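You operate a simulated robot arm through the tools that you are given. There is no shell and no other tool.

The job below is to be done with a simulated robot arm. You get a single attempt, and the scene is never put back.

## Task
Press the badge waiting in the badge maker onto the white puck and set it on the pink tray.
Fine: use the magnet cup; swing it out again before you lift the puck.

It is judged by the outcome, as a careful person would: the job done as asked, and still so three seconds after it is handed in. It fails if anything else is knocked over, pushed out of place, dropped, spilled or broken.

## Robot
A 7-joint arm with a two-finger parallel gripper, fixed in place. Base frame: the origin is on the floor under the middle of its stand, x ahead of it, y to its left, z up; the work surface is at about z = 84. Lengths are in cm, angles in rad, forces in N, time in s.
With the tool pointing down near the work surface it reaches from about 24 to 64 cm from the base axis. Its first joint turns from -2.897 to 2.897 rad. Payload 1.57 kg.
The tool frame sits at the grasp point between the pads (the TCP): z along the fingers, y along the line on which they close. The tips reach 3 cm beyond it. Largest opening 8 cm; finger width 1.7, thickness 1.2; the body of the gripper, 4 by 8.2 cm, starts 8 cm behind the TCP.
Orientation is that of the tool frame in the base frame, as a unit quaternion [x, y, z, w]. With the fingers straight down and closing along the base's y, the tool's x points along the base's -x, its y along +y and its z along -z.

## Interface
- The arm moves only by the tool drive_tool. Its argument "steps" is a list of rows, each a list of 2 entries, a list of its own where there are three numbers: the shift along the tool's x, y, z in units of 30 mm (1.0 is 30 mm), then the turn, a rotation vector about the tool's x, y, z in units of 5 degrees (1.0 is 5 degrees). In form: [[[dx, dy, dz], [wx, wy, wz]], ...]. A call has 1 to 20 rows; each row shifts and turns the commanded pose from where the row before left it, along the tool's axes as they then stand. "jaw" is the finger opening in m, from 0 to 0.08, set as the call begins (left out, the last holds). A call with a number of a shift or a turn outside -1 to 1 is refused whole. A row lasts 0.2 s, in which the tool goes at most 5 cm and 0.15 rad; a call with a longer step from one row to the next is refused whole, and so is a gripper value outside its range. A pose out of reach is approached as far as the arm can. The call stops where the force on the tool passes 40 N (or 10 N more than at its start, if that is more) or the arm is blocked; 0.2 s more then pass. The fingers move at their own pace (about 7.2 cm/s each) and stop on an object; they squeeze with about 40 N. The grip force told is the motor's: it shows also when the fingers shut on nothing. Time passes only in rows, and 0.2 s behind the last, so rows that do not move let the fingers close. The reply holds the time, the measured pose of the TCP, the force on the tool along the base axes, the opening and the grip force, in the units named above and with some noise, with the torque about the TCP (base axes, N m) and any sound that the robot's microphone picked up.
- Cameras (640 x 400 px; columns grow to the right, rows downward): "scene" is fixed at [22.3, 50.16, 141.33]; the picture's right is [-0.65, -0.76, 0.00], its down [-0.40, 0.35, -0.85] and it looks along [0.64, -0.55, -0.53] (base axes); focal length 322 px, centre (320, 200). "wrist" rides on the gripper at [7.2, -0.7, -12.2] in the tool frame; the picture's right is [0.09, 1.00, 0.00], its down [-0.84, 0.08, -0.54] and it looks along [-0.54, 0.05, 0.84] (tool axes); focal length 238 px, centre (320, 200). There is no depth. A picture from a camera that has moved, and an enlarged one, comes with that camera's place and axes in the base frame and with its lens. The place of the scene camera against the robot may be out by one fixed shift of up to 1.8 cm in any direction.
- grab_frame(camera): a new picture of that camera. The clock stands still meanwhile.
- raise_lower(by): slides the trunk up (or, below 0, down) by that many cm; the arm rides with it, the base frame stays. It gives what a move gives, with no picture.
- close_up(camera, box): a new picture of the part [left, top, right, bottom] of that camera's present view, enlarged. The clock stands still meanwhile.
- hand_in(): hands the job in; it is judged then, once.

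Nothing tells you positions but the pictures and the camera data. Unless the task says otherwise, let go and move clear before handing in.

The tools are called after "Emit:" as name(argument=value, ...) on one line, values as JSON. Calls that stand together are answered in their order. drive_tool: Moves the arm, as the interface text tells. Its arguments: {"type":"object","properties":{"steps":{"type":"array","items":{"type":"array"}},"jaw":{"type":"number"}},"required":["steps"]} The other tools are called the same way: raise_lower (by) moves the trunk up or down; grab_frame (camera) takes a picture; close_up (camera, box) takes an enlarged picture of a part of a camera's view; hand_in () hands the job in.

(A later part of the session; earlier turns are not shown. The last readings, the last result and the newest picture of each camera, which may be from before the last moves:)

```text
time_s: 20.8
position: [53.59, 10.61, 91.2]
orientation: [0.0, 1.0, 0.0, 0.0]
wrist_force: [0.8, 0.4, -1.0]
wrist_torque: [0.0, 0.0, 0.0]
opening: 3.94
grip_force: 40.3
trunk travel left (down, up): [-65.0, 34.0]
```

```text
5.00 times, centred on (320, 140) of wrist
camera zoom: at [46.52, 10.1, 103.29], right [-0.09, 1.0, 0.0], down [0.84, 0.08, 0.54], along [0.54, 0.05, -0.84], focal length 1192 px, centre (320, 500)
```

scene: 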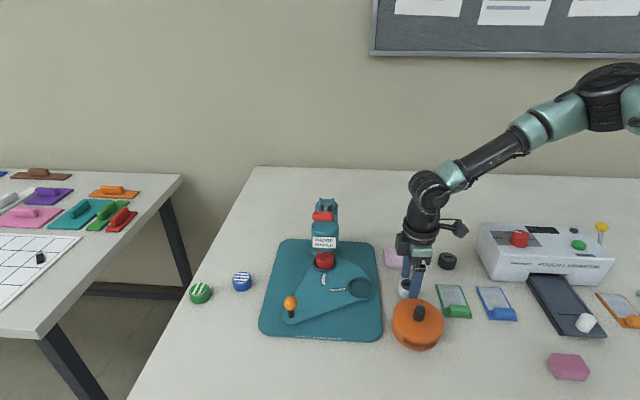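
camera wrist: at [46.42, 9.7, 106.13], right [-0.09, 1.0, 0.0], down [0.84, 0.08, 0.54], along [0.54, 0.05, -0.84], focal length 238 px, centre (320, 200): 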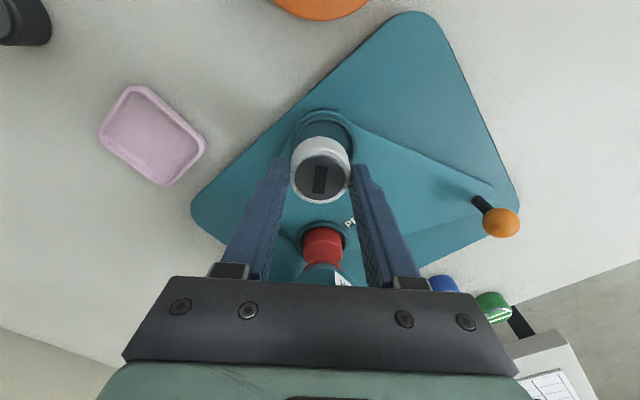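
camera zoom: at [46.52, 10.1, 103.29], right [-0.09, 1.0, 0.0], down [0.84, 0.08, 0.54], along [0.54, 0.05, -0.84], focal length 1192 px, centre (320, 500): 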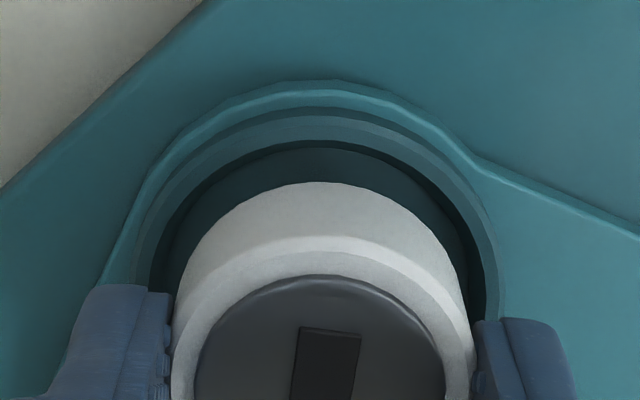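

No contact yet and it's still aligned. I'll keep lowering.

Emit:
drive_tool(steps=[[[0, 0, 0.1], [0, 0, 0]], [[0, 0, 0.1], [0, 0, 0]], [[0, 0, 0], [0, 0, 0]]])

Emit:
close_up(camera="scene", box=[330, 250, 390, 310])

Emit:
close_up(camera="wrist", box=[270, 100, 370, 180])

```text
time_s: 21.6
position: [53.65, 10.82, 90.45]
orientation: [0.0, 1.0, 0.0, 0.0]
wrist_force: [-0.1, -0.4, -0.9]
wrist_torque: [-0.01, -0.02, 0.0]
opening: 3.94
grip_force: 39.5
trunk travel left (down, up): [-65.0, 34.0]
```

```text
6.67 times, centred on (360, 280) of scene
camera zoom: at [22.3, 50.16, 141.33], right [-0.65, -0.76, 0.0], down [-0.4, 0.35, -0.85], along [0.64, -0.55, -0.53], focal length 2147 px, centre (53, -333)
```

zoom: 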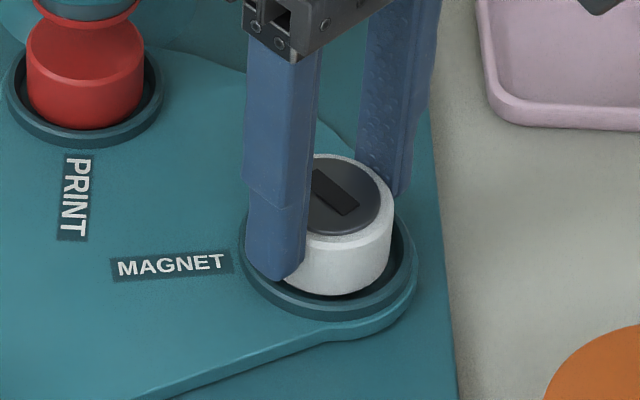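

```text
5.00 times, centred on (320, 140) of wrist
camera zoom: at [46.49, 10.22, 102.64], right [-0.09, 1.0, 0.0], down [0.84, 0.08, 0.54], along [0.54, 0.05, -0.84], focal length 1192 px, centre (320, 500)
```

zoom: 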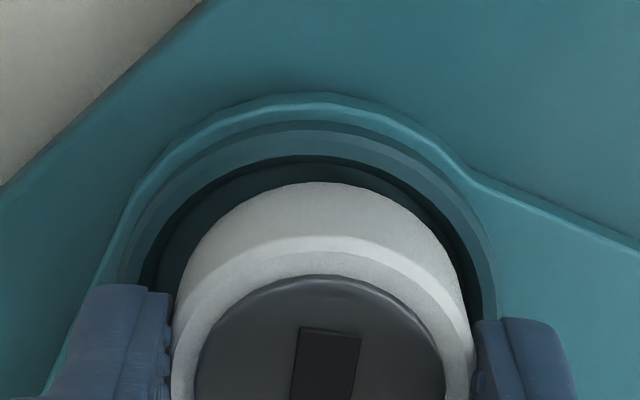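

Still free. The fingertips are just above the ring, so I'll take finer steps until it touches the floor of the cup.

Emit:
drive_tool(steps=[[[0, 0, 0.06], [0, 0, 0]], [[0, 0, 0.06], [0, 0, 0]], [[0, 0, 0], [0, 0, 0]]])

Emit:
close_up(camera="scene", box=[330, 250, 390, 310])

```text
time_s: 22.4
position: [53.67, 10.78, 90.16]
orientation: [-0.001, 1.0, 0.0, 0.0]
wrist_force: [-0.8, 0.2, 1.9]
wrist_torque: [-0.03, -0.02, 0.04]
opening: 3.97
grip_force: 40.6
trunk travel left (down, up): [-65.0, 34.0]
```

```text
6.67 times, centred on (360, 280) of scene
camera zoom: at [22.3, 50.16, 141.33], right [-0.65, -0.76, 0.0], down [-0.4, 0.35, -0.85], along [0.64, -0.55, -0.53], focal length 2147 px, centre (53, -333)
```

zoom: 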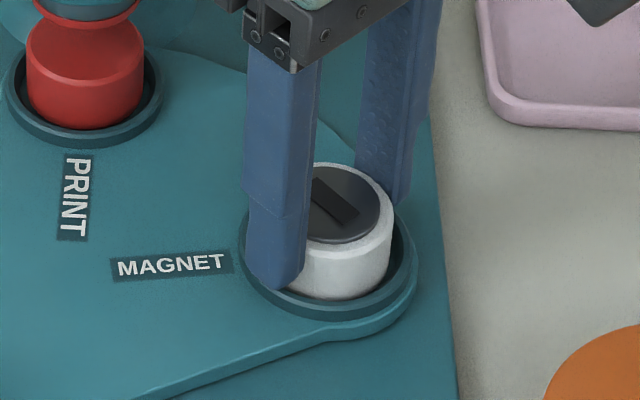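

Emit:
drive_tool(steps=[[[0, 0, 0.05], [0, 0, 0]], [[0, 0, 0], [0, 0, 0]]])

Emit:
close_up(camera="scene", box=[340, 260, 385, 305])

```text
time_s: 23.0
position: [53.53, 10.79, 90.09]
orientation: [0.0, 1.0, 0.001, 0.002]
wrist_force: [-0.1, -0.1, 11.6]
wrist_torque: [-0.05, 0.05, 0.0]
opening: 3.92
grip_force: 40.3
trunk travel left (down, up): [-65.0, 34.0]
```

```text
8.89 times, centred on (362, 282) of scene
camera zoom: at [22.3, 50.16, 141.33], right [-0.65, -0.76, 0.0], down [-0.4, 0.35, -0.85], along [0.64, -0.55, -0.53], focal length 2862 px, centre (-58, -533)
```

zoom: 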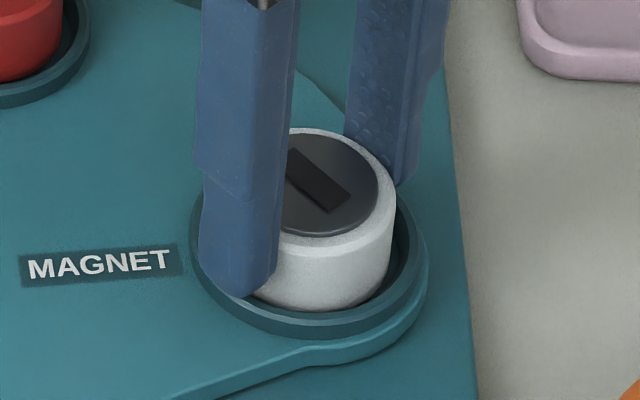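

It's touching with about 12 N, so the puck is seated or very nearly so. I'll ease off slightly, open, and back straight up.

Emit:
drive_tool(steps=[[[0, 0, -0.04], [0, 0, 0]], [[0, 0, 0], [0, 0, 0]]])

Emit:
drive_tool(steps=[[[0, 0, 0], [0, 0, 0]], [[0, 0, 0], [0, 0, 0]], [[0, 0, 0], [0, 0, 0]]], jaw=0.058)

Emit:
drive_tool(steps=[[[0, 0, -0.4], [0, 0, 0]], [[0, 0, -0.8], [0, 0, 0]], [[0, 0, -1], [0, 0, 0]], [[0, 0, -1], [0, 0, 0]], [[0, 0, 0], [0, 0, 0]]])

Emit:
close_up(camera="scene", box=[300, 240, 390, 310])

Emit:
grab_frame(camera="wrist")

```text
time_s: 23.6
position: [53.57, 10.84, 90.19]
orientation: [-0.001, 1.0, 0.0, 0.001]
wrist_force: [3.3, 0.3, 7.7]
wrist_torque: [0.05, -0.12, 0.04]
opening: 3.94
grip_force: 39.9
trunk travel left (down, up): [-65.0, 34.0]
```

```text
time_s: 24.4
position: [53.44, 10.68, 90.17]
orientation: [0.0, 1.0, 0.0, 0.0]
wrist_force: [0.1, 0.8, -0.4]
wrist_torque: [0.0, -0.01, -0.01]
opening: 5.82
grip_force: 0.0
trunk travel left (down, up): [-65.0, 34.0]
```

```text
time_s: 25.6
position: [53.76, 10.87, 99.56]
orientation: [0.0, 1.0, -0.001, 0.0]
wrist_force: [0.8, 0.7, -0.6]
wrist_torque: [-0.01, 0.01, -0.02]
opening: 5.78
grip_force: 0.1
trunk travel left (down, up): [-65.0, 34.0]
```

```text
5.71 times, centred on (345, 275) of scene
camera zoom: at [22.3, 50.16, 141.33], right [-0.65, -0.76, 0.0], down [-0.4, 0.35, -0.85], along [0.64, -0.55, -0.53], focal length 1840 px, centre (177, -229)
```

zoom: 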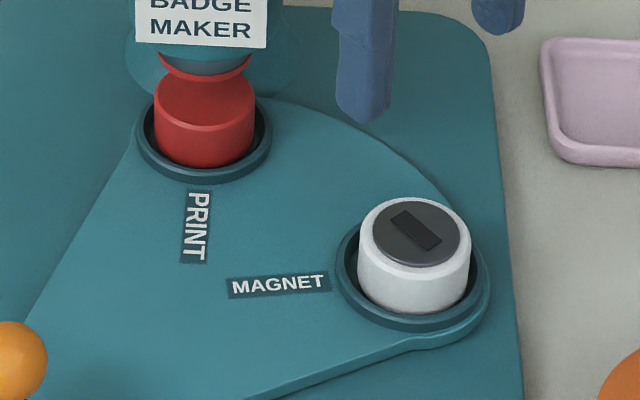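

```text
taken
camera wrist: at [46.5, 10.19, 111.81], right [-0.09, 1.0, 0.0], down [0.84, 0.08, 0.54], along [0.54, 0.05, -0.84], focal length 238 px, centre (320, 200)
```

wrist: 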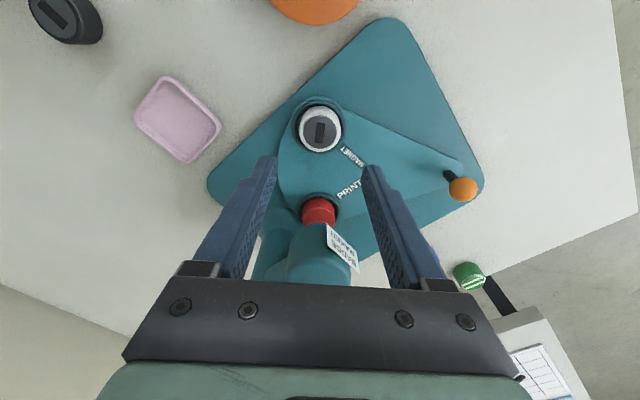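

The white puck sits square in the magnet cup. To swing the plate I'll cage the orange knob at about (57.5, 26.5, 90) loosely between the fingers, with the tool yawed 45°, and lead it along the arc about (59, 18). First I move over the knob, clear of the press handle.

Emit:
drive_tool(steps=[[[0.6, 0.9, -0.5], [0, 0, 0]], [[0.6, 0.9, -0.5], [0, 0, 0]], [[0.6, 0.9, -0.5], [0, 0, 0]], [[-0.9, 0.8, 0], [0, 0, 0]], [[-0.9, 0.8, 0], [0, 0, 0]], [[-0.9, 0.8, 0], [0, 0, 0]], [[0, 0, 0], [0, 0, 0]]], jaw=0.05)

Emit:
drive_tool(steps=[[[0, 0, 0], [0, 0, 1]], [[0, 0, 0], [0, 0, 1]], [[0, 0, 0], [0, 0, 1]], [[0, 0, 0], [0, 0, 1]], [[0, 0, 0], [0, 0, 1]], [[0, 0, 0], [0, 0, 1]], [[0, 0, 0], [0, 0, 1]], [[0, 0, 0], [0, 0, 1]], [[0, 0, 0], [0, 0, 1]]])

Emit:
grab_frame(camera="wrist")

Emit:
grab_frame(camera="scene")

```text
time_s: 27.2
position: [56.15, 25.88, 104.36]
orientation: [-0.002, 1.0, 0.0, 0.0]
wrist_force: [-0.7, 0.5, 0.8]
wrist_torque: [0.02, -0.01, -0.01]
opening: 4.97
grip_force: 0.2
trunk travel left (down, up): [-65.0, 34.0]
```

```text
time_s: 29.2
position: [56.22, 26.19, 104.19]
orientation: [0.384, 0.923, 0.0, -0.001]
wrist_force: [-0.4, 0.2, -0.8]
wrist_torque: [-0.01, 0.0, 0.0]
opening: 5.03
grip_force: 0.0
trunk travel left (down, up): [-65.0, 34.0]
```

```text
taken
camera wrist: at [50.68, 30.86, 116.38], right [0.64, 0.77, 0.0], down [0.65, -0.54, 0.54], along [0.42, -0.35, -0.84], focal length 238 px, centre (320, 200)
```

wrist: 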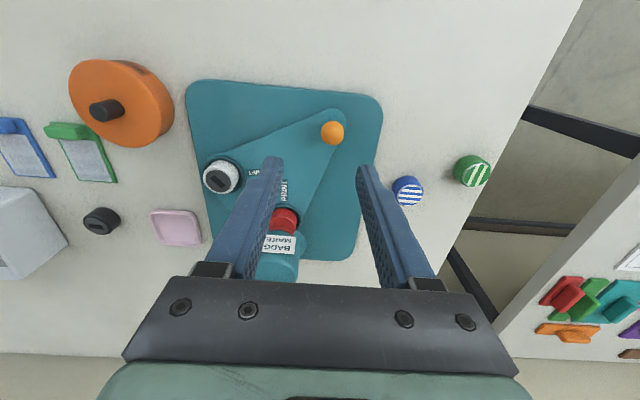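

```text
taken
```

scene: 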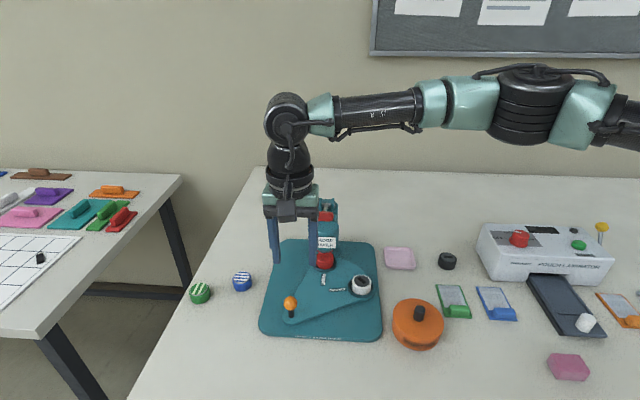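

This view lines up with the machine, so I'll zoom in to measure the knob, the plate and the cups.

Emit:
close_up(camera="wrist", box=[180, 70, 400, 210])

Emit:
close_up(camera="wrist", box=[240, 160, 370, 290])

```text
2.86 times, centred on (290, 140) of wrist
camera zoom: at [50.68, 30.86, 116.38], right [0.64, 0.77, 0.0], down [0.65, -0.54, 0.54], along [0.42, -0.35, -0.84], focal length 681 px, centre (406, 371)
```

zoom: 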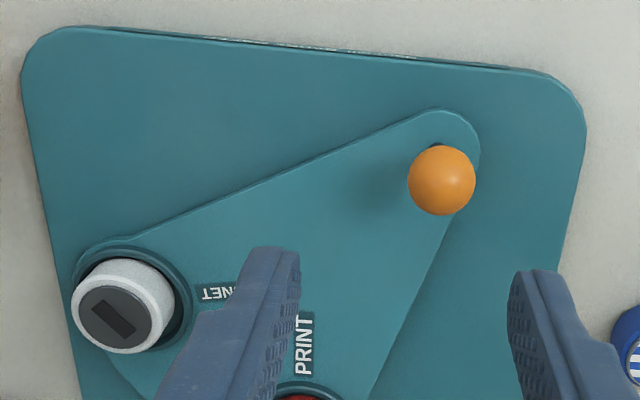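

```text
3.08 times, centred on (305, 225) of wrist
camera zoom: at [50.68, 30.86, 116.38], right [0.64, 0.77, 0.0], down [0.65, -0.54, 0.54], along [0.42, -0.35, -0.84], focal length 733 px, centre (366, 123)
```

zoom: 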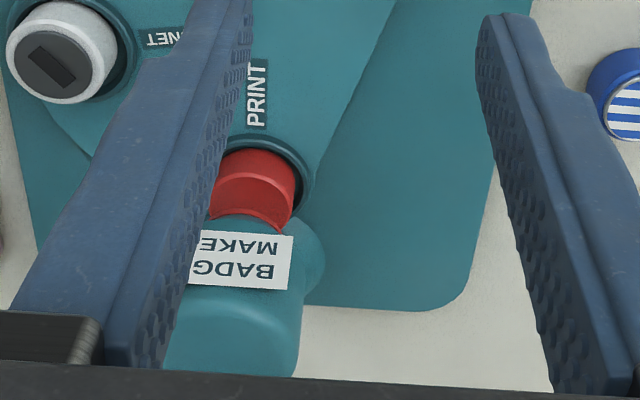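

The knob is at about (57.85, 26.6). I'll shift over it, come down partway, and check that the arm can reach.

Emit:
drive_tool(steps=[[[-0.25, 0.5, 0.3], [0, 0, 0]], [[0, 0, 0.8], [0, 0, 0]], [[0, 0, 0.8], [0, 0, 0]], [[0, 0, 0.6], [0, 0, 0]], [[0, 0, 0], [0, 0, 0]]])

Emit:
grab_frame(camera="wrist")

Emit:
close_up(camera="scene", box=[250, 220, 350, 330])

```text
time_s: 30.4
position: [57.85, 26.65, 96.7]
orientation: [0.382, 0.924, 0.0, 0.0]
wrist_force: [1.2, 0.8, -0.7]
wrist_torque: [0.03, -0.01, -0.04]
opening: 5.03
grip_force: 0.0
trunk travel left (down, up): [-65.0, 34.0]
```

```text
taken
camera wrist: at [52.35, 31.25, 108.81], right [0.64, 0.77, 0.0], down [0.65, -0.54, 0.54], along [0.42, -0.35, -0.84], focal length 238 px, centre (320, 200)
```

wrist: 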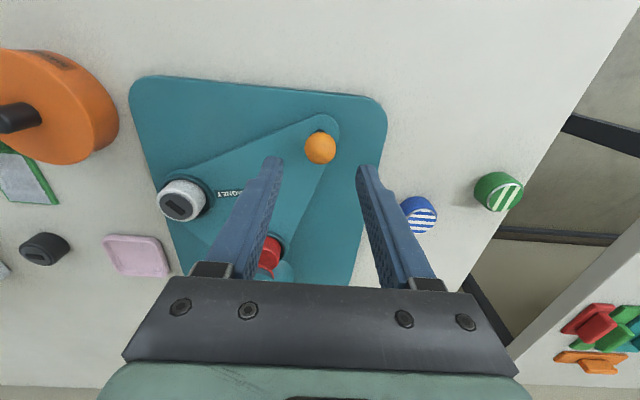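

```text
3.64 times, centred on (300, 275) of scene
camera zoom: at [22.3, 50.16, 141.33], right [-0.65, -0.76, 0.0], down [-0.4, 0.35, -0.85], along [0.64, -0.55, -0.53], focal length 1171 px, centre (393, -73)
```

zoom: 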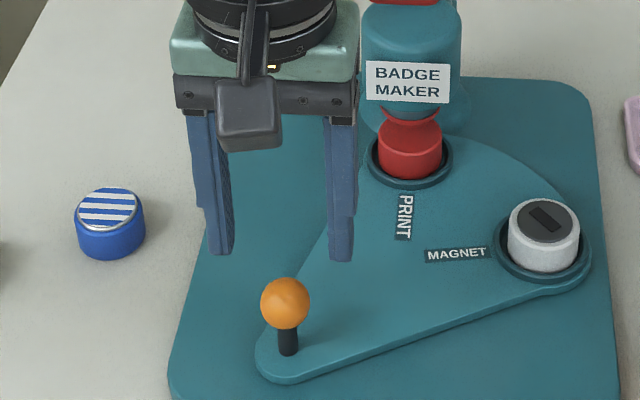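

The knob is centred between the fingers and within reach. I'll go down around it and narrow the jaw to a loose cage.

Emit:
drive_tool(steps=[[[0, 0, 0.5], [0, 0, 0]], [[0, 0, 0.5], [0, 0, 0]], [[0, 0, 0.5], [0, 0, 0]], [[0, 0, 0.1], [0, 0, 0]], [[0, 0, 0], [0, 0, 0]]])

Emit:
grab_frame(camera="wrist")

Emit:
close_up(camera="scene", box=[250, 220, 350, 330])

```text
time_s: 31.6
position: [57.8, 26.67, 91.92]
orientation: [0.383, 0.924, 0.0, 0.0]
wrist_force: [-0.4, 0.0, 1.0]
wrist_torque: [-0.02, 0.0, -0.01]
opening: 5.01
grip_force: 0.0
trunk travel left (down, up): [-65.0, 34.0]
```

```text
taken
camera wrist: at [52.26, 31.24, 104.1], right [0.64, 0.77, 0.0], down [0.65, -0.54, 0.54], along [0.42, -0.35, -0.84], focal length 238 px, centre (320, 200)
```

wrist: 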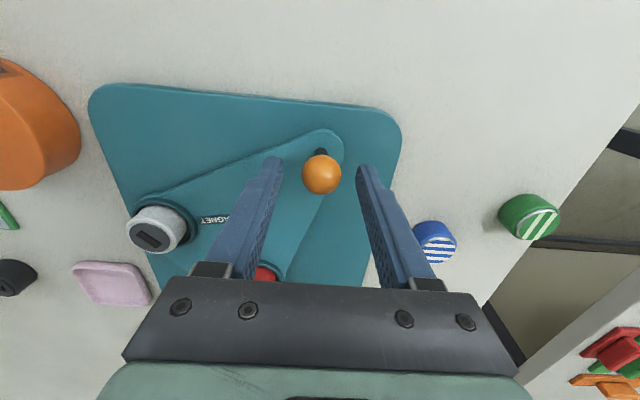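

```text
3.64 times, centred on (300, 275) of scene
camera zoom: at [22.3, 50.16, 141.33], right [-0.65, -0.76, 0.0], down [-0.4, 0.35, -0.85], along [0.64, -0.55, -0.53], focal length 1171 px, centre (393, -73)
```

zoom: 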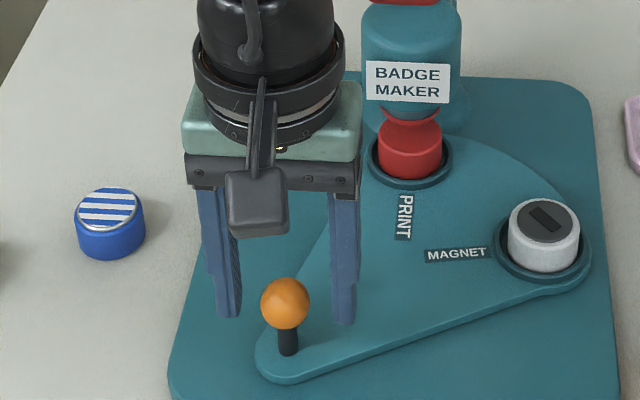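

The ball is centred in the cage. I'll close to a loose 3.6 cm and lead the knob about 30° along the arc, then check that the plate follows.

Emit:
drive_tool(steps=[[[0, 0, 0], [0, 0, 0]], [[0, 0, 0], [0, 0, 0]], [[0, 0, 0], [0, 0, 0]]], jaw=0.035)

Emit:
drive_tool(steps=[[[0.145, -0.211, 0], [0, 0, 0]], [[0.126, -0.222, 0], [0, 0, 0]], [[0.106, -0.233, 0], [0, 0, 0]], [[0.086, -0.241, 0], [0, 0, 0]]])

Emit:
grab_frame(camera="wrist")

Emit:
close_up(camera="scene", box=[250, 200, 410, 350])

```text
time_s: 32.4
position: [57.74, 26.65, 91.89]
orientation: [0.383, 0.924, 0.0, 0.0]
wrist_force: [-0.4, -0.9, 0.5]
wrist_torque: [-0.04, 0.02, -0.02]
opening: 3.5
grip_force: 0.1
trunk travel left (down, up): [-65.0, 34.0]
```

```text
time_s: 33.4
position: [54.95, 25.74, 91.93]
orientation: [0.383, 0.924, 0.0, 0.0]
wrist_force: [0.1, 0.5, -0.1]
wrist_torque: [0.0, -0.03, 0.03]
opening: 3.54
grip_force: 0.4
trunk travel left (down, up): [-65.0, 34.0]
```

```text
taken
camera wrist: at [49.39, 30.36, 104.04], right [0.64, 0.77, 0.0], down [0.65, -0.54, 0.54], along [0.42, -0.35, -0.84], focal length 238 px, centre (320, 200)
```

wrist: 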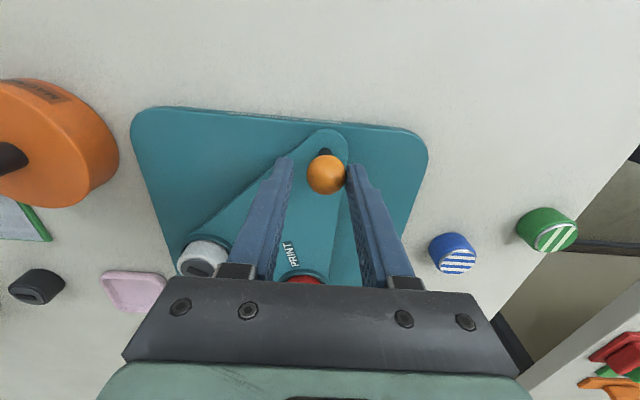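

```text
2.67 times, centred on (330, 275) of scene
camera zoom: at [22.3, 50.16, 141.33], right [-0.65, -0.76, 0.0], down [-0.4, 0.35, -0.85], along [0.64, -0.55, -0.53], focal length 859 px, centre (293, 0)
```

zoom: 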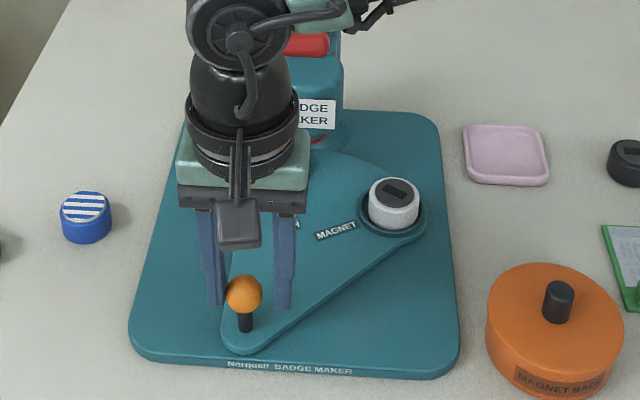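

The plate turns freely about its middle, the puck rides along and the base stays put. I'll carry on along the arc.

Emit:
drive_tool(steps=[[[0.064, -0.248, 0], [0, 0, 0]], [[0.042, -0.252, 0], [0, 0, 0]], [[0.02, -0.255, 0], [0, 0, 0]], [[-0.002, -0.256, 0], [0, 0, 0]], [[-0.025, -0.255, 0], [0, 0, 0]], [[-0.047, -0.252, 0], [0, 0, 0]]])

Emit:
grab_frame(camera="wrist")

Emit:
close_up(camera="scene", box=[250, 200, 410, 350])

```text
time_s: 34.8
position: [51.57, 22.57, 91.93]
orientation: [0.383, 0.924, -0.001, 0.0]
wrist_force: [0.1, 0.4, 0.1]
wrist_torque: [0.01, 0.04, -0.04]
opening: 3.55
grip_force: 0.4
trunk travel left (down, up): [-65.0, 34.0]
```

```text
taken
camera wrist: at [46.09, 27.3, 104.0], right [0.64, 0.77, 0.0], down [0.65, -0.54, 0.54], along [0.42, -0.35, -0.84], focal length 238 px, centre (320, 200)
```

wrist: 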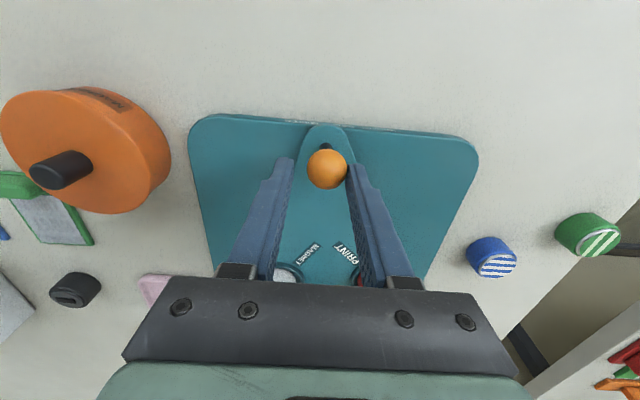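

```text
2.67 times, centred on (330, 275) of scene
camera zoom: at [22.3, 50.16, 141.33], right [-0.65, -0.76, 0.0], down [-0.4, 0.35, -0.85], along [0.64, -0.55, -0.53], focal length 859 px, centre (293, 0)
```

zoom: 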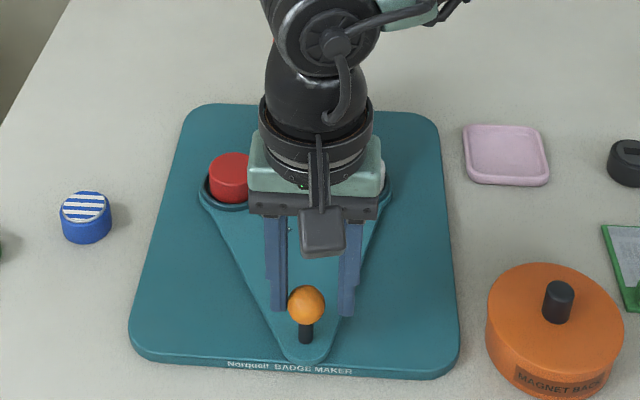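

It's tracking well. I'll finish the arc to bring the magnet cup under the press.

Emit:
drive_tool(steps=[[[-0.068, -0.247, 0], [0, 0, 0]], [[-0.09, -0.239, 0], [0, 0, 0]], [[-0.11, -0.231, 0], [0, 0, 0]], [[-0.13, -0.221, 0], [0, 0, 0]]])

Emit:
drive_tool(steps=[[[-0.149, -0.208, 0], [0, 0, 0]], [[-0.166, -0.195, 0], [0, 0, 0]]])

Emit:
close_up(camera="scene", box=[250, 200, 410, 350])

Emit:
grab_frame(camera="wrist")

```text
time_s: 35.8
position: [50.52, 19.74, 91.8]
orientation: [0.382, 0.924, 0.0, 0.0]
wrist_force: [-0.7, 0.6, -0.7]
wrist_torque: [0.02, -0.01, 0.02]
opening: 3.53
grip_force: 0.7
trunk travel left (down, up): [-65.0, 34.0]
```

```text
time_s: 36.4
position: [50.17, 18.24, 91.72]
orientation: [0.383, 0.924, 0.0, 0.0]
wrist_force: [0.8, -0.4, 0.1]
wrist_torque: [0.01, 0.02, 0.0]
opening: 3.48
grip_force: 0.0
trunk travel left (down, up): [-65.0, 34.0]
```

```text
2.67 times, centred on (330, 275) of scene
camera zoom: at [22.3, 50.16, 141.33], right [-0.65, -0.76, 0.0], down [-0.4, 0.35, -0.85], along [0.64, -0.55, -0.53], focal length 859 px, centre (293, 0)
```

zoom: 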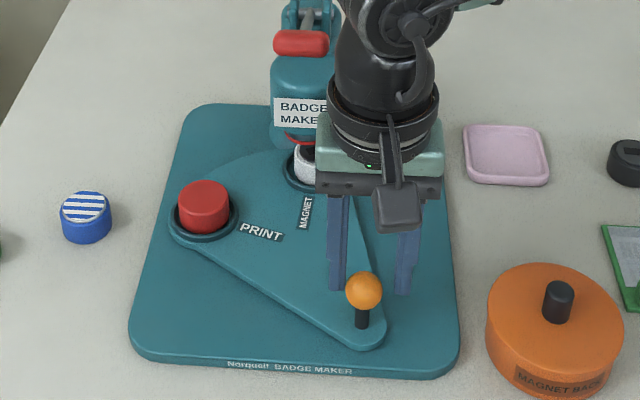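

```text
taken
camera wrist: at [44.73, 22.9, 103.93], right [0.64, 0.77, 0.0], down [0.65, -0.54, 0.54], along [0.42, -0.35, -0.84], focal length 238 px, centre (320, 200)
```

wrist: 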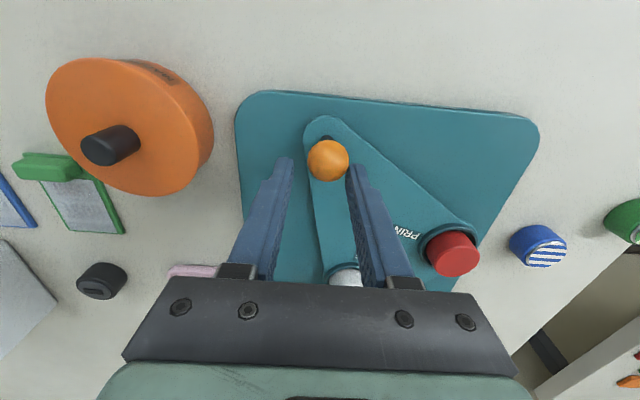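

The cup is almost under the press, but the knob lags the cage by a few degrees. I'll nudge further in small steps, watching for a stop.

Emit:
drive_tool(steps=[[[-0.089, -0.092, 0], [0, 0, 0]], [[0, 0, 0], [0, 0, 0]]])

Emit:
drive_tool(steps=[[[-0.07, -0.07, 0], [0, 0, 0]], [[0, 0, 0], [0, 0, 0]]])

Emit:
close_up(camera="scene", box=[290, 200, 360, 280])

Emit:
close_up(camera="wrist", box=[260, 110, 390, 210])

```text
time_s: 37.0
position: [50.31, 17.81, 91.89]
orientation: [0.383, 0.924, 0.0, 0.0]
wrist_force: [0.3, -0.5, -0.8]
wrist_torque: [0.04, 0.01, 0.02]
opening: 3.5
grip_force: 0.1
trunk travel left (down, up): [-65.0, 34.0]
```

```text
time_s: 37.6
position: [50.23, 17.61, 91.82]
orientation: [0.383, 0.924, 0.0, 0.0]
wrist_force: [-0.4, -1.0, 0.0]
wrist_torque: [0.03, -0.01, -0.03]
opening: 3.51
grip_force: 0.1
trunk travel left (down, up): [-65.0, 34.0]
```

```text
5.00 times, centred on (325, 240) of scene
camera zoom: at [22.3, 50.16, 141.33], right [-0.65, -0.76, 0.0], down [-0.4, 0.35, -0.85], along [0.64, -0.55, -0.53], focal length 1610 px, centre (295, 0)
```

zoom: 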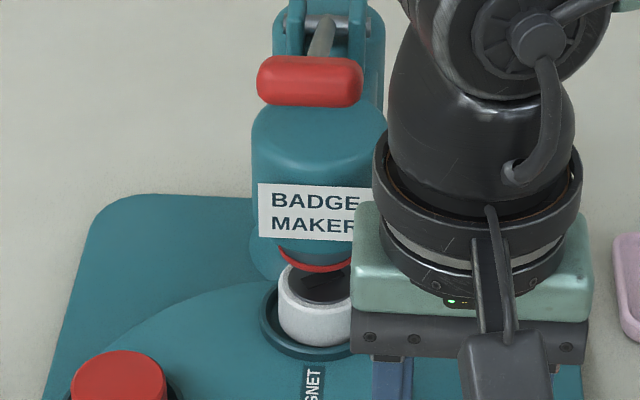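

```text
4.00 times, centred on (325, 160) of wrist
camera zoom: at [44.7, 22.25, 103.99], right [0.64, 0.77, 0.0], down [0.65, -0.54, 0.54], along [0.42, -0.35, -0.84], focal length 953 px, centre (300, 360)
```

zoom: 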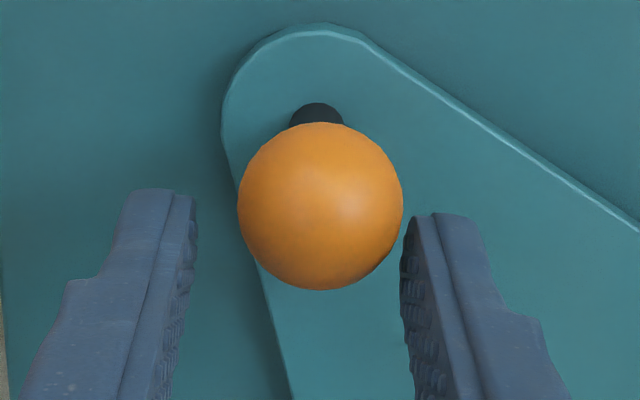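

The ring's left and bottom edges now match where the PRINT ring sat under the press to within a pixel. I'll open, lift clear and check the alignment without the arm in the way.

Emit:
drive_tool(steps=[[[0, 0, 0], [0, 0, 0]], [[0, 0, 0], [0, 0, 0]]], jaw=0.05)

Emit:
drive_tool(steps=[[[0, 0, -0.7], [0, 0, 0]], [[0, 0, -1], [0, 0, 0]], [[0, 0, -1], [0, 0, 0]], [[0, 0, -1], [0, 0, 0]], [[0, 0, -1], [0, 0, 0]], [[0.5, -0.5, -0.5], [0, 0, 0]], [[0.7, -0.7, 0], [0, 0, 0]], [[0.7, -0.7, 0], [0, 0, 0]], [[0, 0, 0], [0, 0, 0]]])

Emit:
close_up(camera="scene", box=[250, 180, 410, 350])

Emit:
close_up(camera="scene", box=[300, 230, 390, 310])

Emit:
grab_frame(camera="wrist")

```text
time_s: 38.2
position: [50.35, 17.59, 91.83]
orientation: [0.383, 0.924, 0.0, -0.001]
wrist_force: [0.4, 0.3, -0.1]
wrist_torque: [0.01, -0.03, 0.02]
opening: 5.02
grip_force: 0.0
trunk travel left (down, up): [-65.0, 34.0]
```

```text
time_s: 40.2
position: [42.39, 17.59, 107.53]
orientation: [0.383, 0.924, 0.0, 0.0]
wrist_force: [-0.6, 0.6, -0.8]
wrist_torque: [-0.01, 0.02, 0.01]
opening: 5.0
grip_force: 0.1
trunk travel left (down, up): [-65.0, 34.0]
```

```text
2.35 times, centred on (330, 265) of scene
camera zoom: at [22.3, 50.16, 141.33], right [-0.65, -0.76, 0.0], down [-0.4, 0.35, -0.85], along [0.64, -0.55, -0.53], focal length 758 px, centre (296, 47)
```

zoom: 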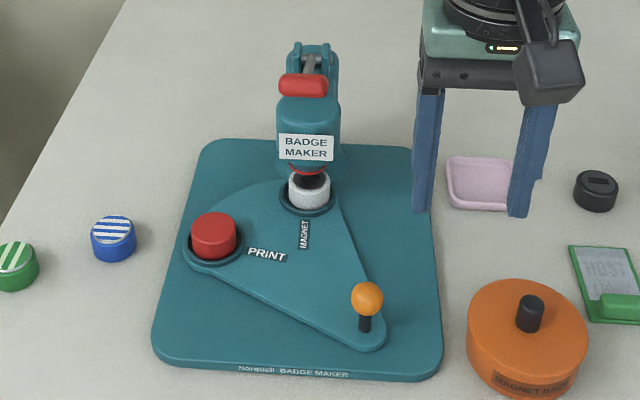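

```text
5.00 times, centred on (345, 270) of scene
camera zoom: at [22.3, 50.16, 141.33], right [-0.65, -0.76, 0.0], down [-0.4, 0.35, -0.85], along [0.64, -0.55, -0.53], focal length 1610 px, centre (195, -150)
```

zoom: 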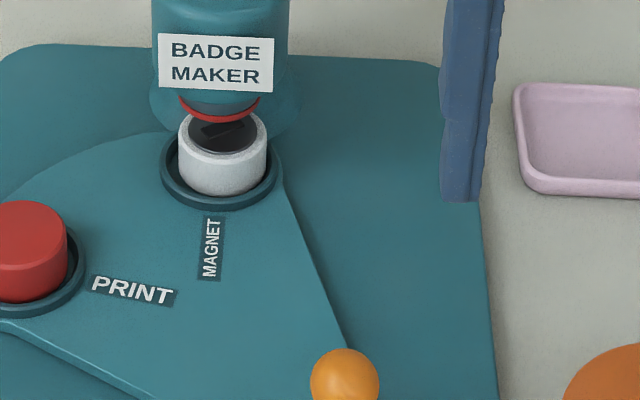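

```text
taken
camera wrist: at [36.75, 22.23, 119.66], right [0.64, 0.77, 0.0], down [0.65, -0.54, 0.54], along [0.42, -0.35, -0.84], focal length 238 px, centre (320, 200)
```

wrist: 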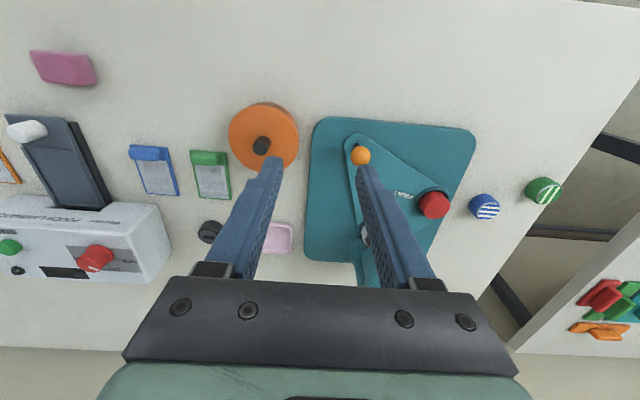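

The magnet ring is now exactly where the PRINT ring was under the die, and the red carrier swung out with the plate. The press handle is at about (58.8, 17.0, 105.6), on a lever hinged near (69, 7, 98). I'll go above it with closed fingers to press it down.

Emit:
drive_tool(steps=[[[0, 0, -0.8], [0, 0, 0]], [[0, 0, -0.8], [0, 0, 0]], [[0, 0, -0.7], [0, 0, 0]], [[-0.8, 0.745, 0], [0, 0, 0]], [[-0.8, 0.745, 0], [0, 0, 0]], [[-0.8, 0.745, 0], [0, 0, 0]], [[-0.8, 0.745, 0], [0, 0, 0]], [[-0.8, 0.745, 0], [0, 0, 0]], [[0, 0, 0], [0, 0, 0]]], jaw=0.0)

Emit:
grab_frame(camera="wrist")

Emit:
close_up(camera="scene", box=[270, 130, 390, 270])

```text
time_s: 42.2
position: [58.43, 17.12, 114.13]
orientation: [0.382, 0.924, -0.001, 0.0]
wrist_force: [0.0, 0.5, 0.2]
wrist_torque: [-0.01, -0.03, -0.03]
opening: 0.0
grip_force: 21.1
trunk travel left (down, up): [-65.0, 34.0]
```

```text
taken
camera wrist: at [52.87, 21.81, 126.27], right [0.64, 0.77, 0.0], down [0.65, -0.54, 0.54], along [0.42, -0.35, -0.84], focal length 238 px, centre (320, 200)
```

wrist: 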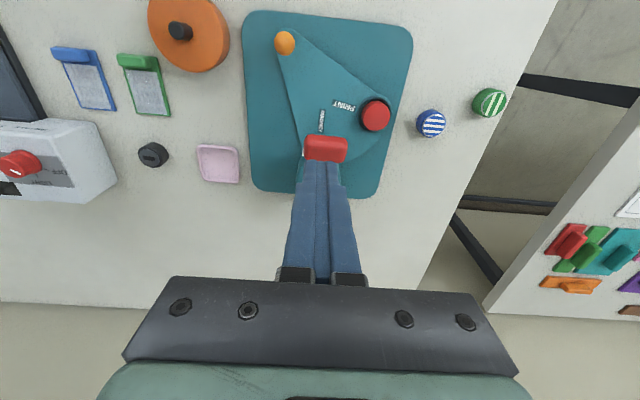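

```text
2.86 times, centred on (330, 200) of scene
camera zoom: at [22.3, 50.16, 141.33], right [-0.65, -0.76, 0.0], down [-0.4, 0.35, -0.85], along [0.64, -0.55, -0.53], focal length 920 px, centre (291, 200)
```

zoom: 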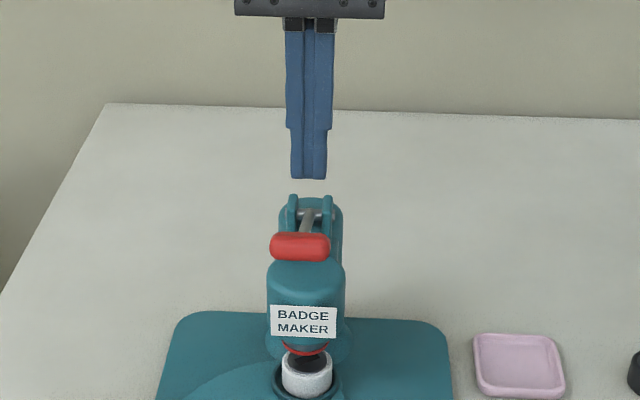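

The handle is about half a centimetre off to one side. I'll correct for that and come down to just above it.

Emit:
drive_tool(steps=[[[-0.1, 0.18, 0.3], [0, 0, 0]], [[0, 0, 0.4], [0, 0, 0]], [[0, 0, 0.4], [0, 0, 0]], [[0, 0, 0], [0, 0, 0]]])

Emit:
close_up(camera="wrist", box=[260, 100, 390, 200])

Emit:
close_up(camera="scene", box=[280, 170, 370, 260])

```text
time_s: 43.2
position: [59.14, 17.13, 110.76]
orientation: [0.383, 0.924, 0.0, 0.0]
wrist_force: [-0.4, -0.1, -0.6]
wrist_torque: [0.0, -0.02, 0.0]
opening: 0.0
grip_force: 21.7
trunk travel left (down, up): [-65.0, 34.0]
```

```text
4.00 times, centred on (325, 150) of wrist
camera zoom: at [53.6, 21.82, 122.93], right [0.64, 0.77, 0.0], down [0.65, -0.54, 0.54], along [0.42, -0.35, -0.84], focal length 953 px, centre (300, 400)
```

zoom: 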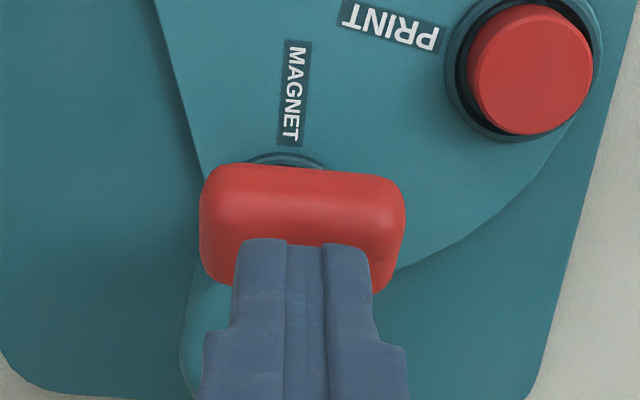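

```text
4.44 times, centred on (325, 215) of scene
camera zoom: at [22.3, 50.16, 141.33], right [-0.65, -0.76, 0.0], down [-0.4, 0.35, -0.85], along [0.64, -0.55, -0.53], focal length 1431 px, centre (298, 133)
```

zoom: 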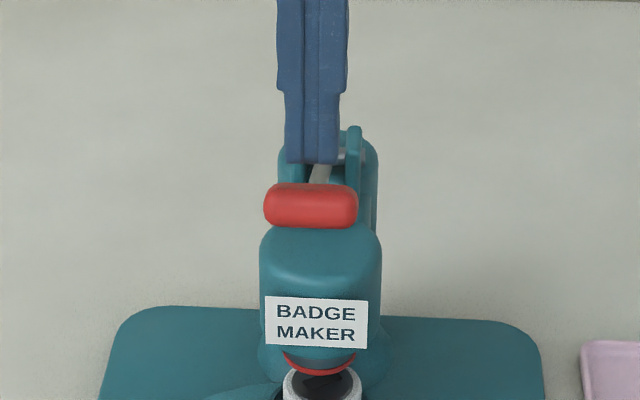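

The fingertips are centred over the handle about 1 cm above it. I'll push down along the lever's arc in small batches, watching force and sound.

Emit:
drive_tool(steps=[[[0, 0, 0.2], [0, 0, 0]], [[0, 0, 0.2], [0, 0, 0]], [[0.07, 0, 0.17], [0, 0, 0]], [[0.07, 0, 0.17], [0, 0, 0]]])

Emit:
close_up(camera="scene", box=[280, 170, 370, 280])

Emit:
close_up(camera="wrist", box=[260, 100, 390, 200])

```text
time_s: 44.2
position: [58.86, 17.57, 108.75]
orientation: [0.383, 0.924, 0.0, 0.0]
wrist_force: [-0.1, 0.1, 0.4]
wrist_torque: [0.02, 0.0, -0.04]
opening: 0.0
grip_force: 21.4
trunk travel left (down, up): [-65.0, 34.0]
```

```text
3.64 times, centred on (325, 225) of scene
camera zoom: at [22.3, 50.16, 141.33], right [-0.65, -0.76, 0.0], down [-0.4, 0.35, -0.85], along [0.64, -0.55, -0.53], focal length 1171 px, centre (302, 109)
```

zoom: 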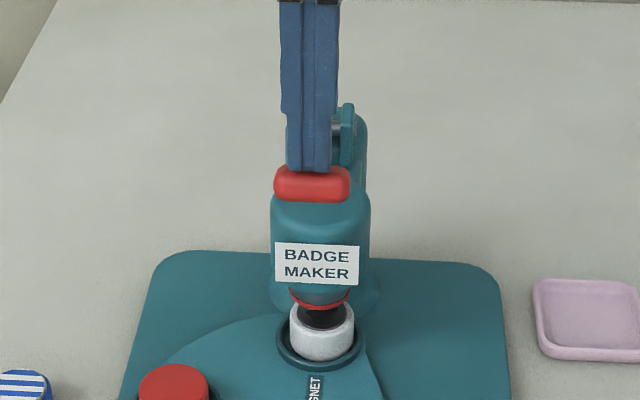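

```text
4.00 times, centred on (325, 150) of wrist
camera zoom: at [53.41, 22.24, 120.95], right [0.64, 0.77, 0.0], down [0.65, -0.54, 0.54], along [0.42, -0.35, -0.84], focal length 953 px, centre (300, 400)
```

zoom: 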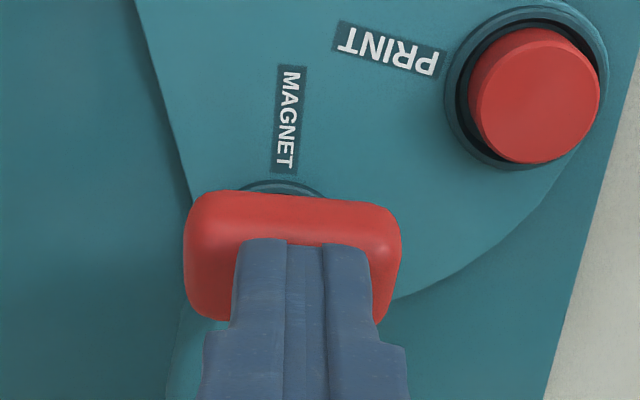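

Emit:
drive_tool(steps=[[[0.05, 0, 0.17], [0, 0, 0]], [[0.07, 0, 0.17], [0, 0, 0]], [[0.07, 0, 0.17], [0, 0, 0]]])

Emit:
close_up(camera="scene", box=[280, 170, 370, 280])

Emit:
close_up(camera="wrist", box=[260, 100, 390, 200])

```text
time_s: 45.0
position: [58.46, 17.94, 107.4]
orientation: [0.383, 0.924, 0.0, 0.0]
wrist_force: [-1.0, -0.4, 1.1]
wrist_torque: [0.05, 0.03, -0.02]
opening: 0.02
grip_force: 21.6
trunk travel left (down, up): [-65.0, 34.0]
```

```text
3.64 times, centred on (325, 225) of scene
camera zoom: at [22.3, 50.16, 141.33], right [-0.65, -0.76, 0.0], down [-0.4, 0.35, -0.85], along [0.64, -0.55, -0.53], focal length 1171 px, centre (302, 109)
```

zoom: 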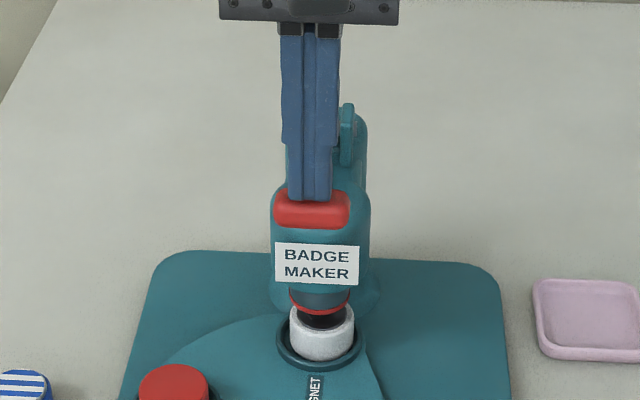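

```text
4.00 times, centred on (325, 150) of wrist
camera zoom: at [52.94, 22.61, 119.55], right [0.64, 0.77, 0.0], down [0.65, -0.54, 0.54], along [0.42, -0.35, -0.84], focal length 953 px, centre (300, 400)
```

zoom: 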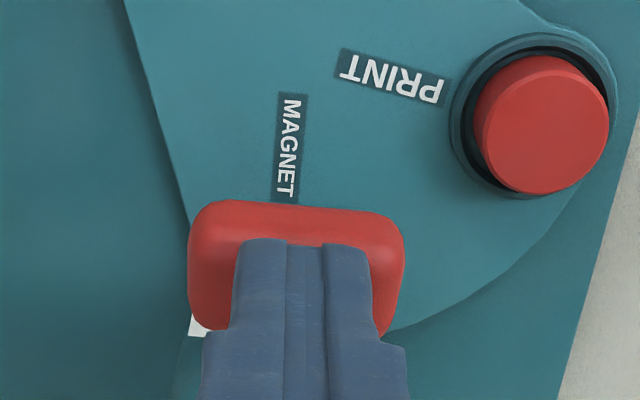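

The lever is moving down with almost no force. I'll keep pressing along the arc.

Emit:
drive_tool(steps=[[[0.06, 0, 0.18], [0, 0, 0]], [[0.055, 0, 0.18], [0, 0, 0]], [[0.05, 0, 0.18], [0, 0, 0]], [[0.045, 0, 0.18], [0, 0, 0]]])

Emit:
close_up(camera="scene", box=[280, 170, 370, 280])

Emit:
close_up(camera="wrist", box=[260, 100, 390, 200])

```text
time_s: 46.0
position: [58.05, 18.22, 105.19]
orientation: [0.382, 0.924, 0.001, 0.0]
wrist_force: [-0.1, 1.4, 2.5]
wrist_torque: [0.04, 0.03, -0.01]
opening: 0.01
grip_force: 21.8
trunk travel left (down, up): [-65.0, 34.0]
```

```text
3.64 times, centred on (325, 225) of scene
camera zoom: at [22.3, 50.16, 141.33], right [-0.65, -0.76, 0.0], down [-0.4, 0.35, -0.85], along [0.64, -0.55, -0.53], focal length 1171 px, centre (302, 109)
```

zoom: 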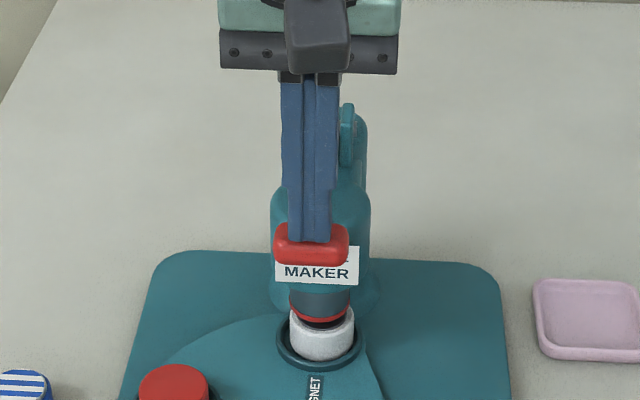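

```text
4.00 times, centred on (325, 150) of wrist
camera zoom: at [52.55, 22.95, 117.3], right [0.64, 0.77, 0.0], down [0.65, -0.54, 0.54], along [0.42, -0.35, -0.84], focal length 953 px, centre (300, 400)
```

zoom: 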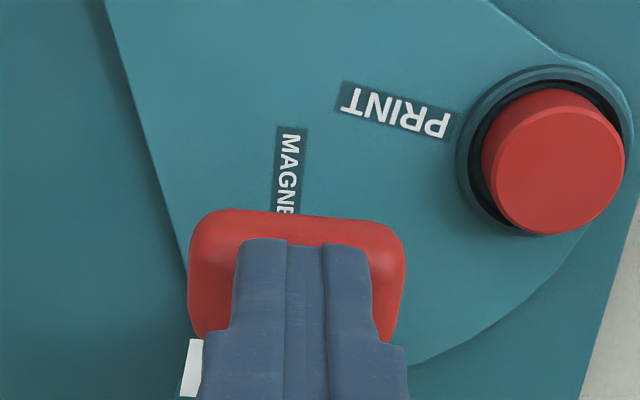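

The die is coming down toward the puck with only about 2.5 N. I'll continue in small batches.

Emit:
drive_tool(steps=[[[0.035, 0, 0.18], [0, 0, 0]], [[0.03, 0, 0.18], [0, 0, 0]], [[0.02, 0, 0.18], [0, 0, 0]]])

Emit:
close_up(camera="scene", box=[280, 190, 370, 290])

Emit:
close_up(camera="wrist", box=[260, 100, 390, 200])

```text
time_s: 46.8
position: [57.94, 18.57, 103.57]
orientation: [0.383, 0.924, 0.001, 0.0]
wrist_force: [-0.2, 1.0, 3.7]
wrist_torque: [0.0, -0.01, 0.01]
opening: 0.0
grip_force: 21.7
trunk travel left (down, up): [-65.0, 34.0]
```

```text
4.00 times, centred on (325, 240) of scene
camera zoom: at [22.3, 50.16, 141.33], right [-0.65, -0.76, 0.0], down [-0.4, 0.35, -0.85], along [0.64, -0.55, -0.53], focal length 1288 px, centre (300, 40)
```

zoom: 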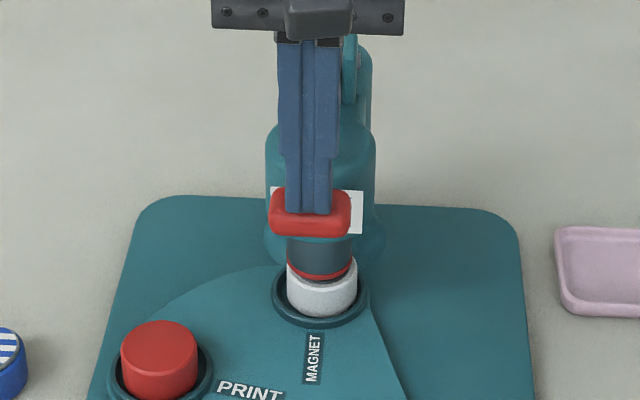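

```text
4.00 times, centred on (325, 150) of wrist
camera zoom: at [52.44, 23.03, 115.75], right [0.64, 0.77, 0.0], down [0.65, -0.54, 0.54], along [0.42, -0.35, -0.84], focal length 953 px, centre (300, 400)
```

zoom: 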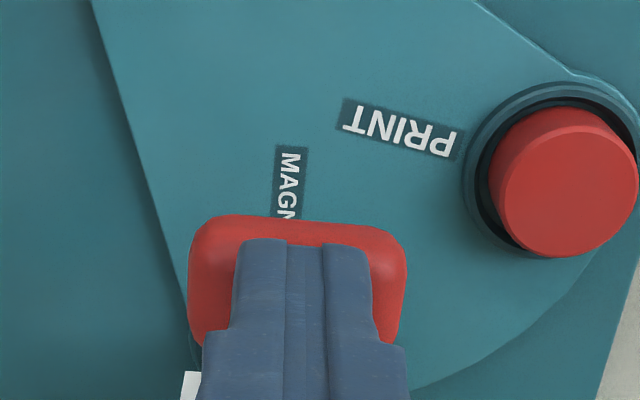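

The die is nearly at the puck. I'll continue until it presses firmly.

Emit:
drive_tool(steps=[[[0.01, 0, 0.15], [0, 0, 0]], [[0.005, 0, 0.15], [0, 0, 0]]])

Emit:
close_up(camera="scene", box=[280, 190, 370, 290])

```text
time_s: 47.4
position: [57.95, 18.38, 102.64]
orientation: [0.383, 0.924, 0.0, 0.0]
wrist_force: [1.2, 0.9, 3.7]
wrist_torque: [0.01, -0.06, 0.04]
opening: 0.01
grip_force: 21.1
trunk travel left (down, up): [-65.0, 34.0]
```

```text
4.00 times, centred on (325, 240) of scene
camera zoom: at [22.3, 50.16, 141.33], right [-0.65, -0.76, 0.0], down [-0.4, 0.35, -0.85], along [0.64, -0.55, -0.53], focal length 1288 px, centre (300, 40)
```

zoom: 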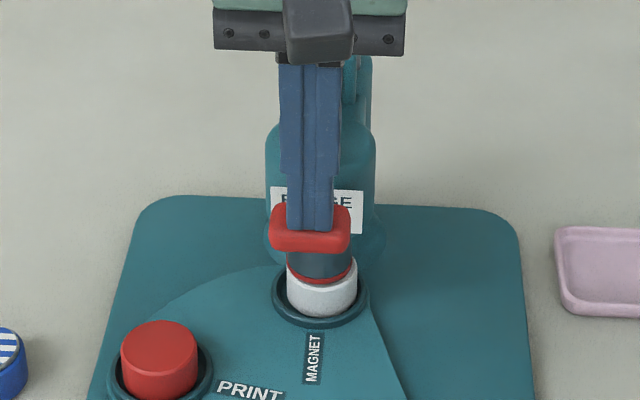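

Emit:
drive_tool(steps=[[[0, 0, 0.15], [0, 0, 0]], [[0, 0, 0.15], [0, 0, 0]]])

Emit:
close_up(camera="scene", box=[280, 190, 370, 290])

Emit:
close_up(camera="wrist", box=[260, 100, 390, 200])

```text
time_s: 48.0
position: [57.86, 18.44, 101.64]
orientation: [0.383, 0.924, 0.0, -0.001]
wrist_force: [-0.4, -0.6, 3.4]
wrist_torque: [-0.02, 0.03, -0.02]
opening: 0.02
grip_force: 21.7
trunk travel left (down, up): [-65.0, 34.0]
```

```text
4.00 times, centred on (325, 240) of scene
camera zoom: at [22.3, 50.16, 141.33], right [-0.65, -0.76, 0.0], down [-0.4, 0.35, -0.85], along [0.64, -0.55, -0.53], focal length 1288 px, centre (300, 40)
```

zoom: 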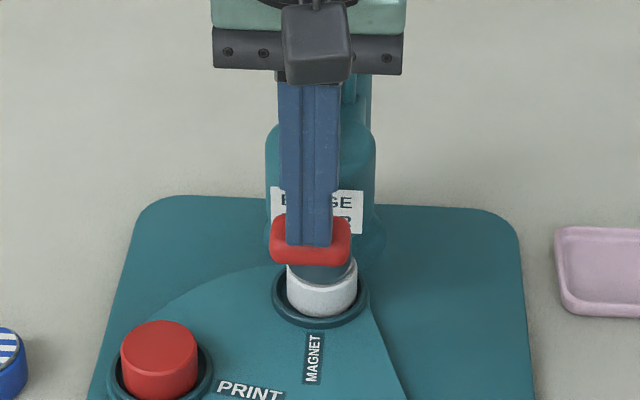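

```text
4.00 times, centred on (325, 150) of wrist
camera zoom: at [52.33, 23.13, 113.86], right [0.64, 0.77, 0.0], down [0.65, -0.54, 0.54], along [0.42, -0.35, -0.84], focal length 953 px, centre (300, 400)
```

zoom: 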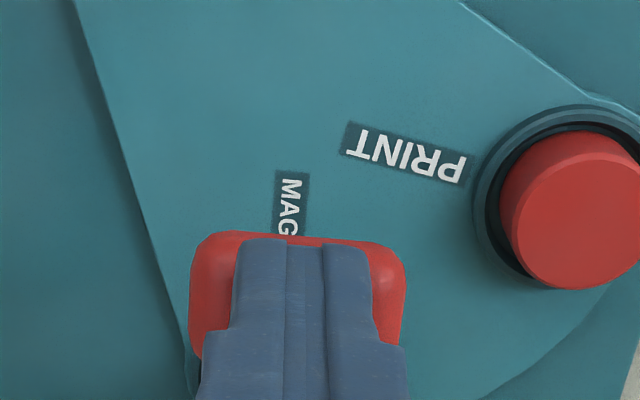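

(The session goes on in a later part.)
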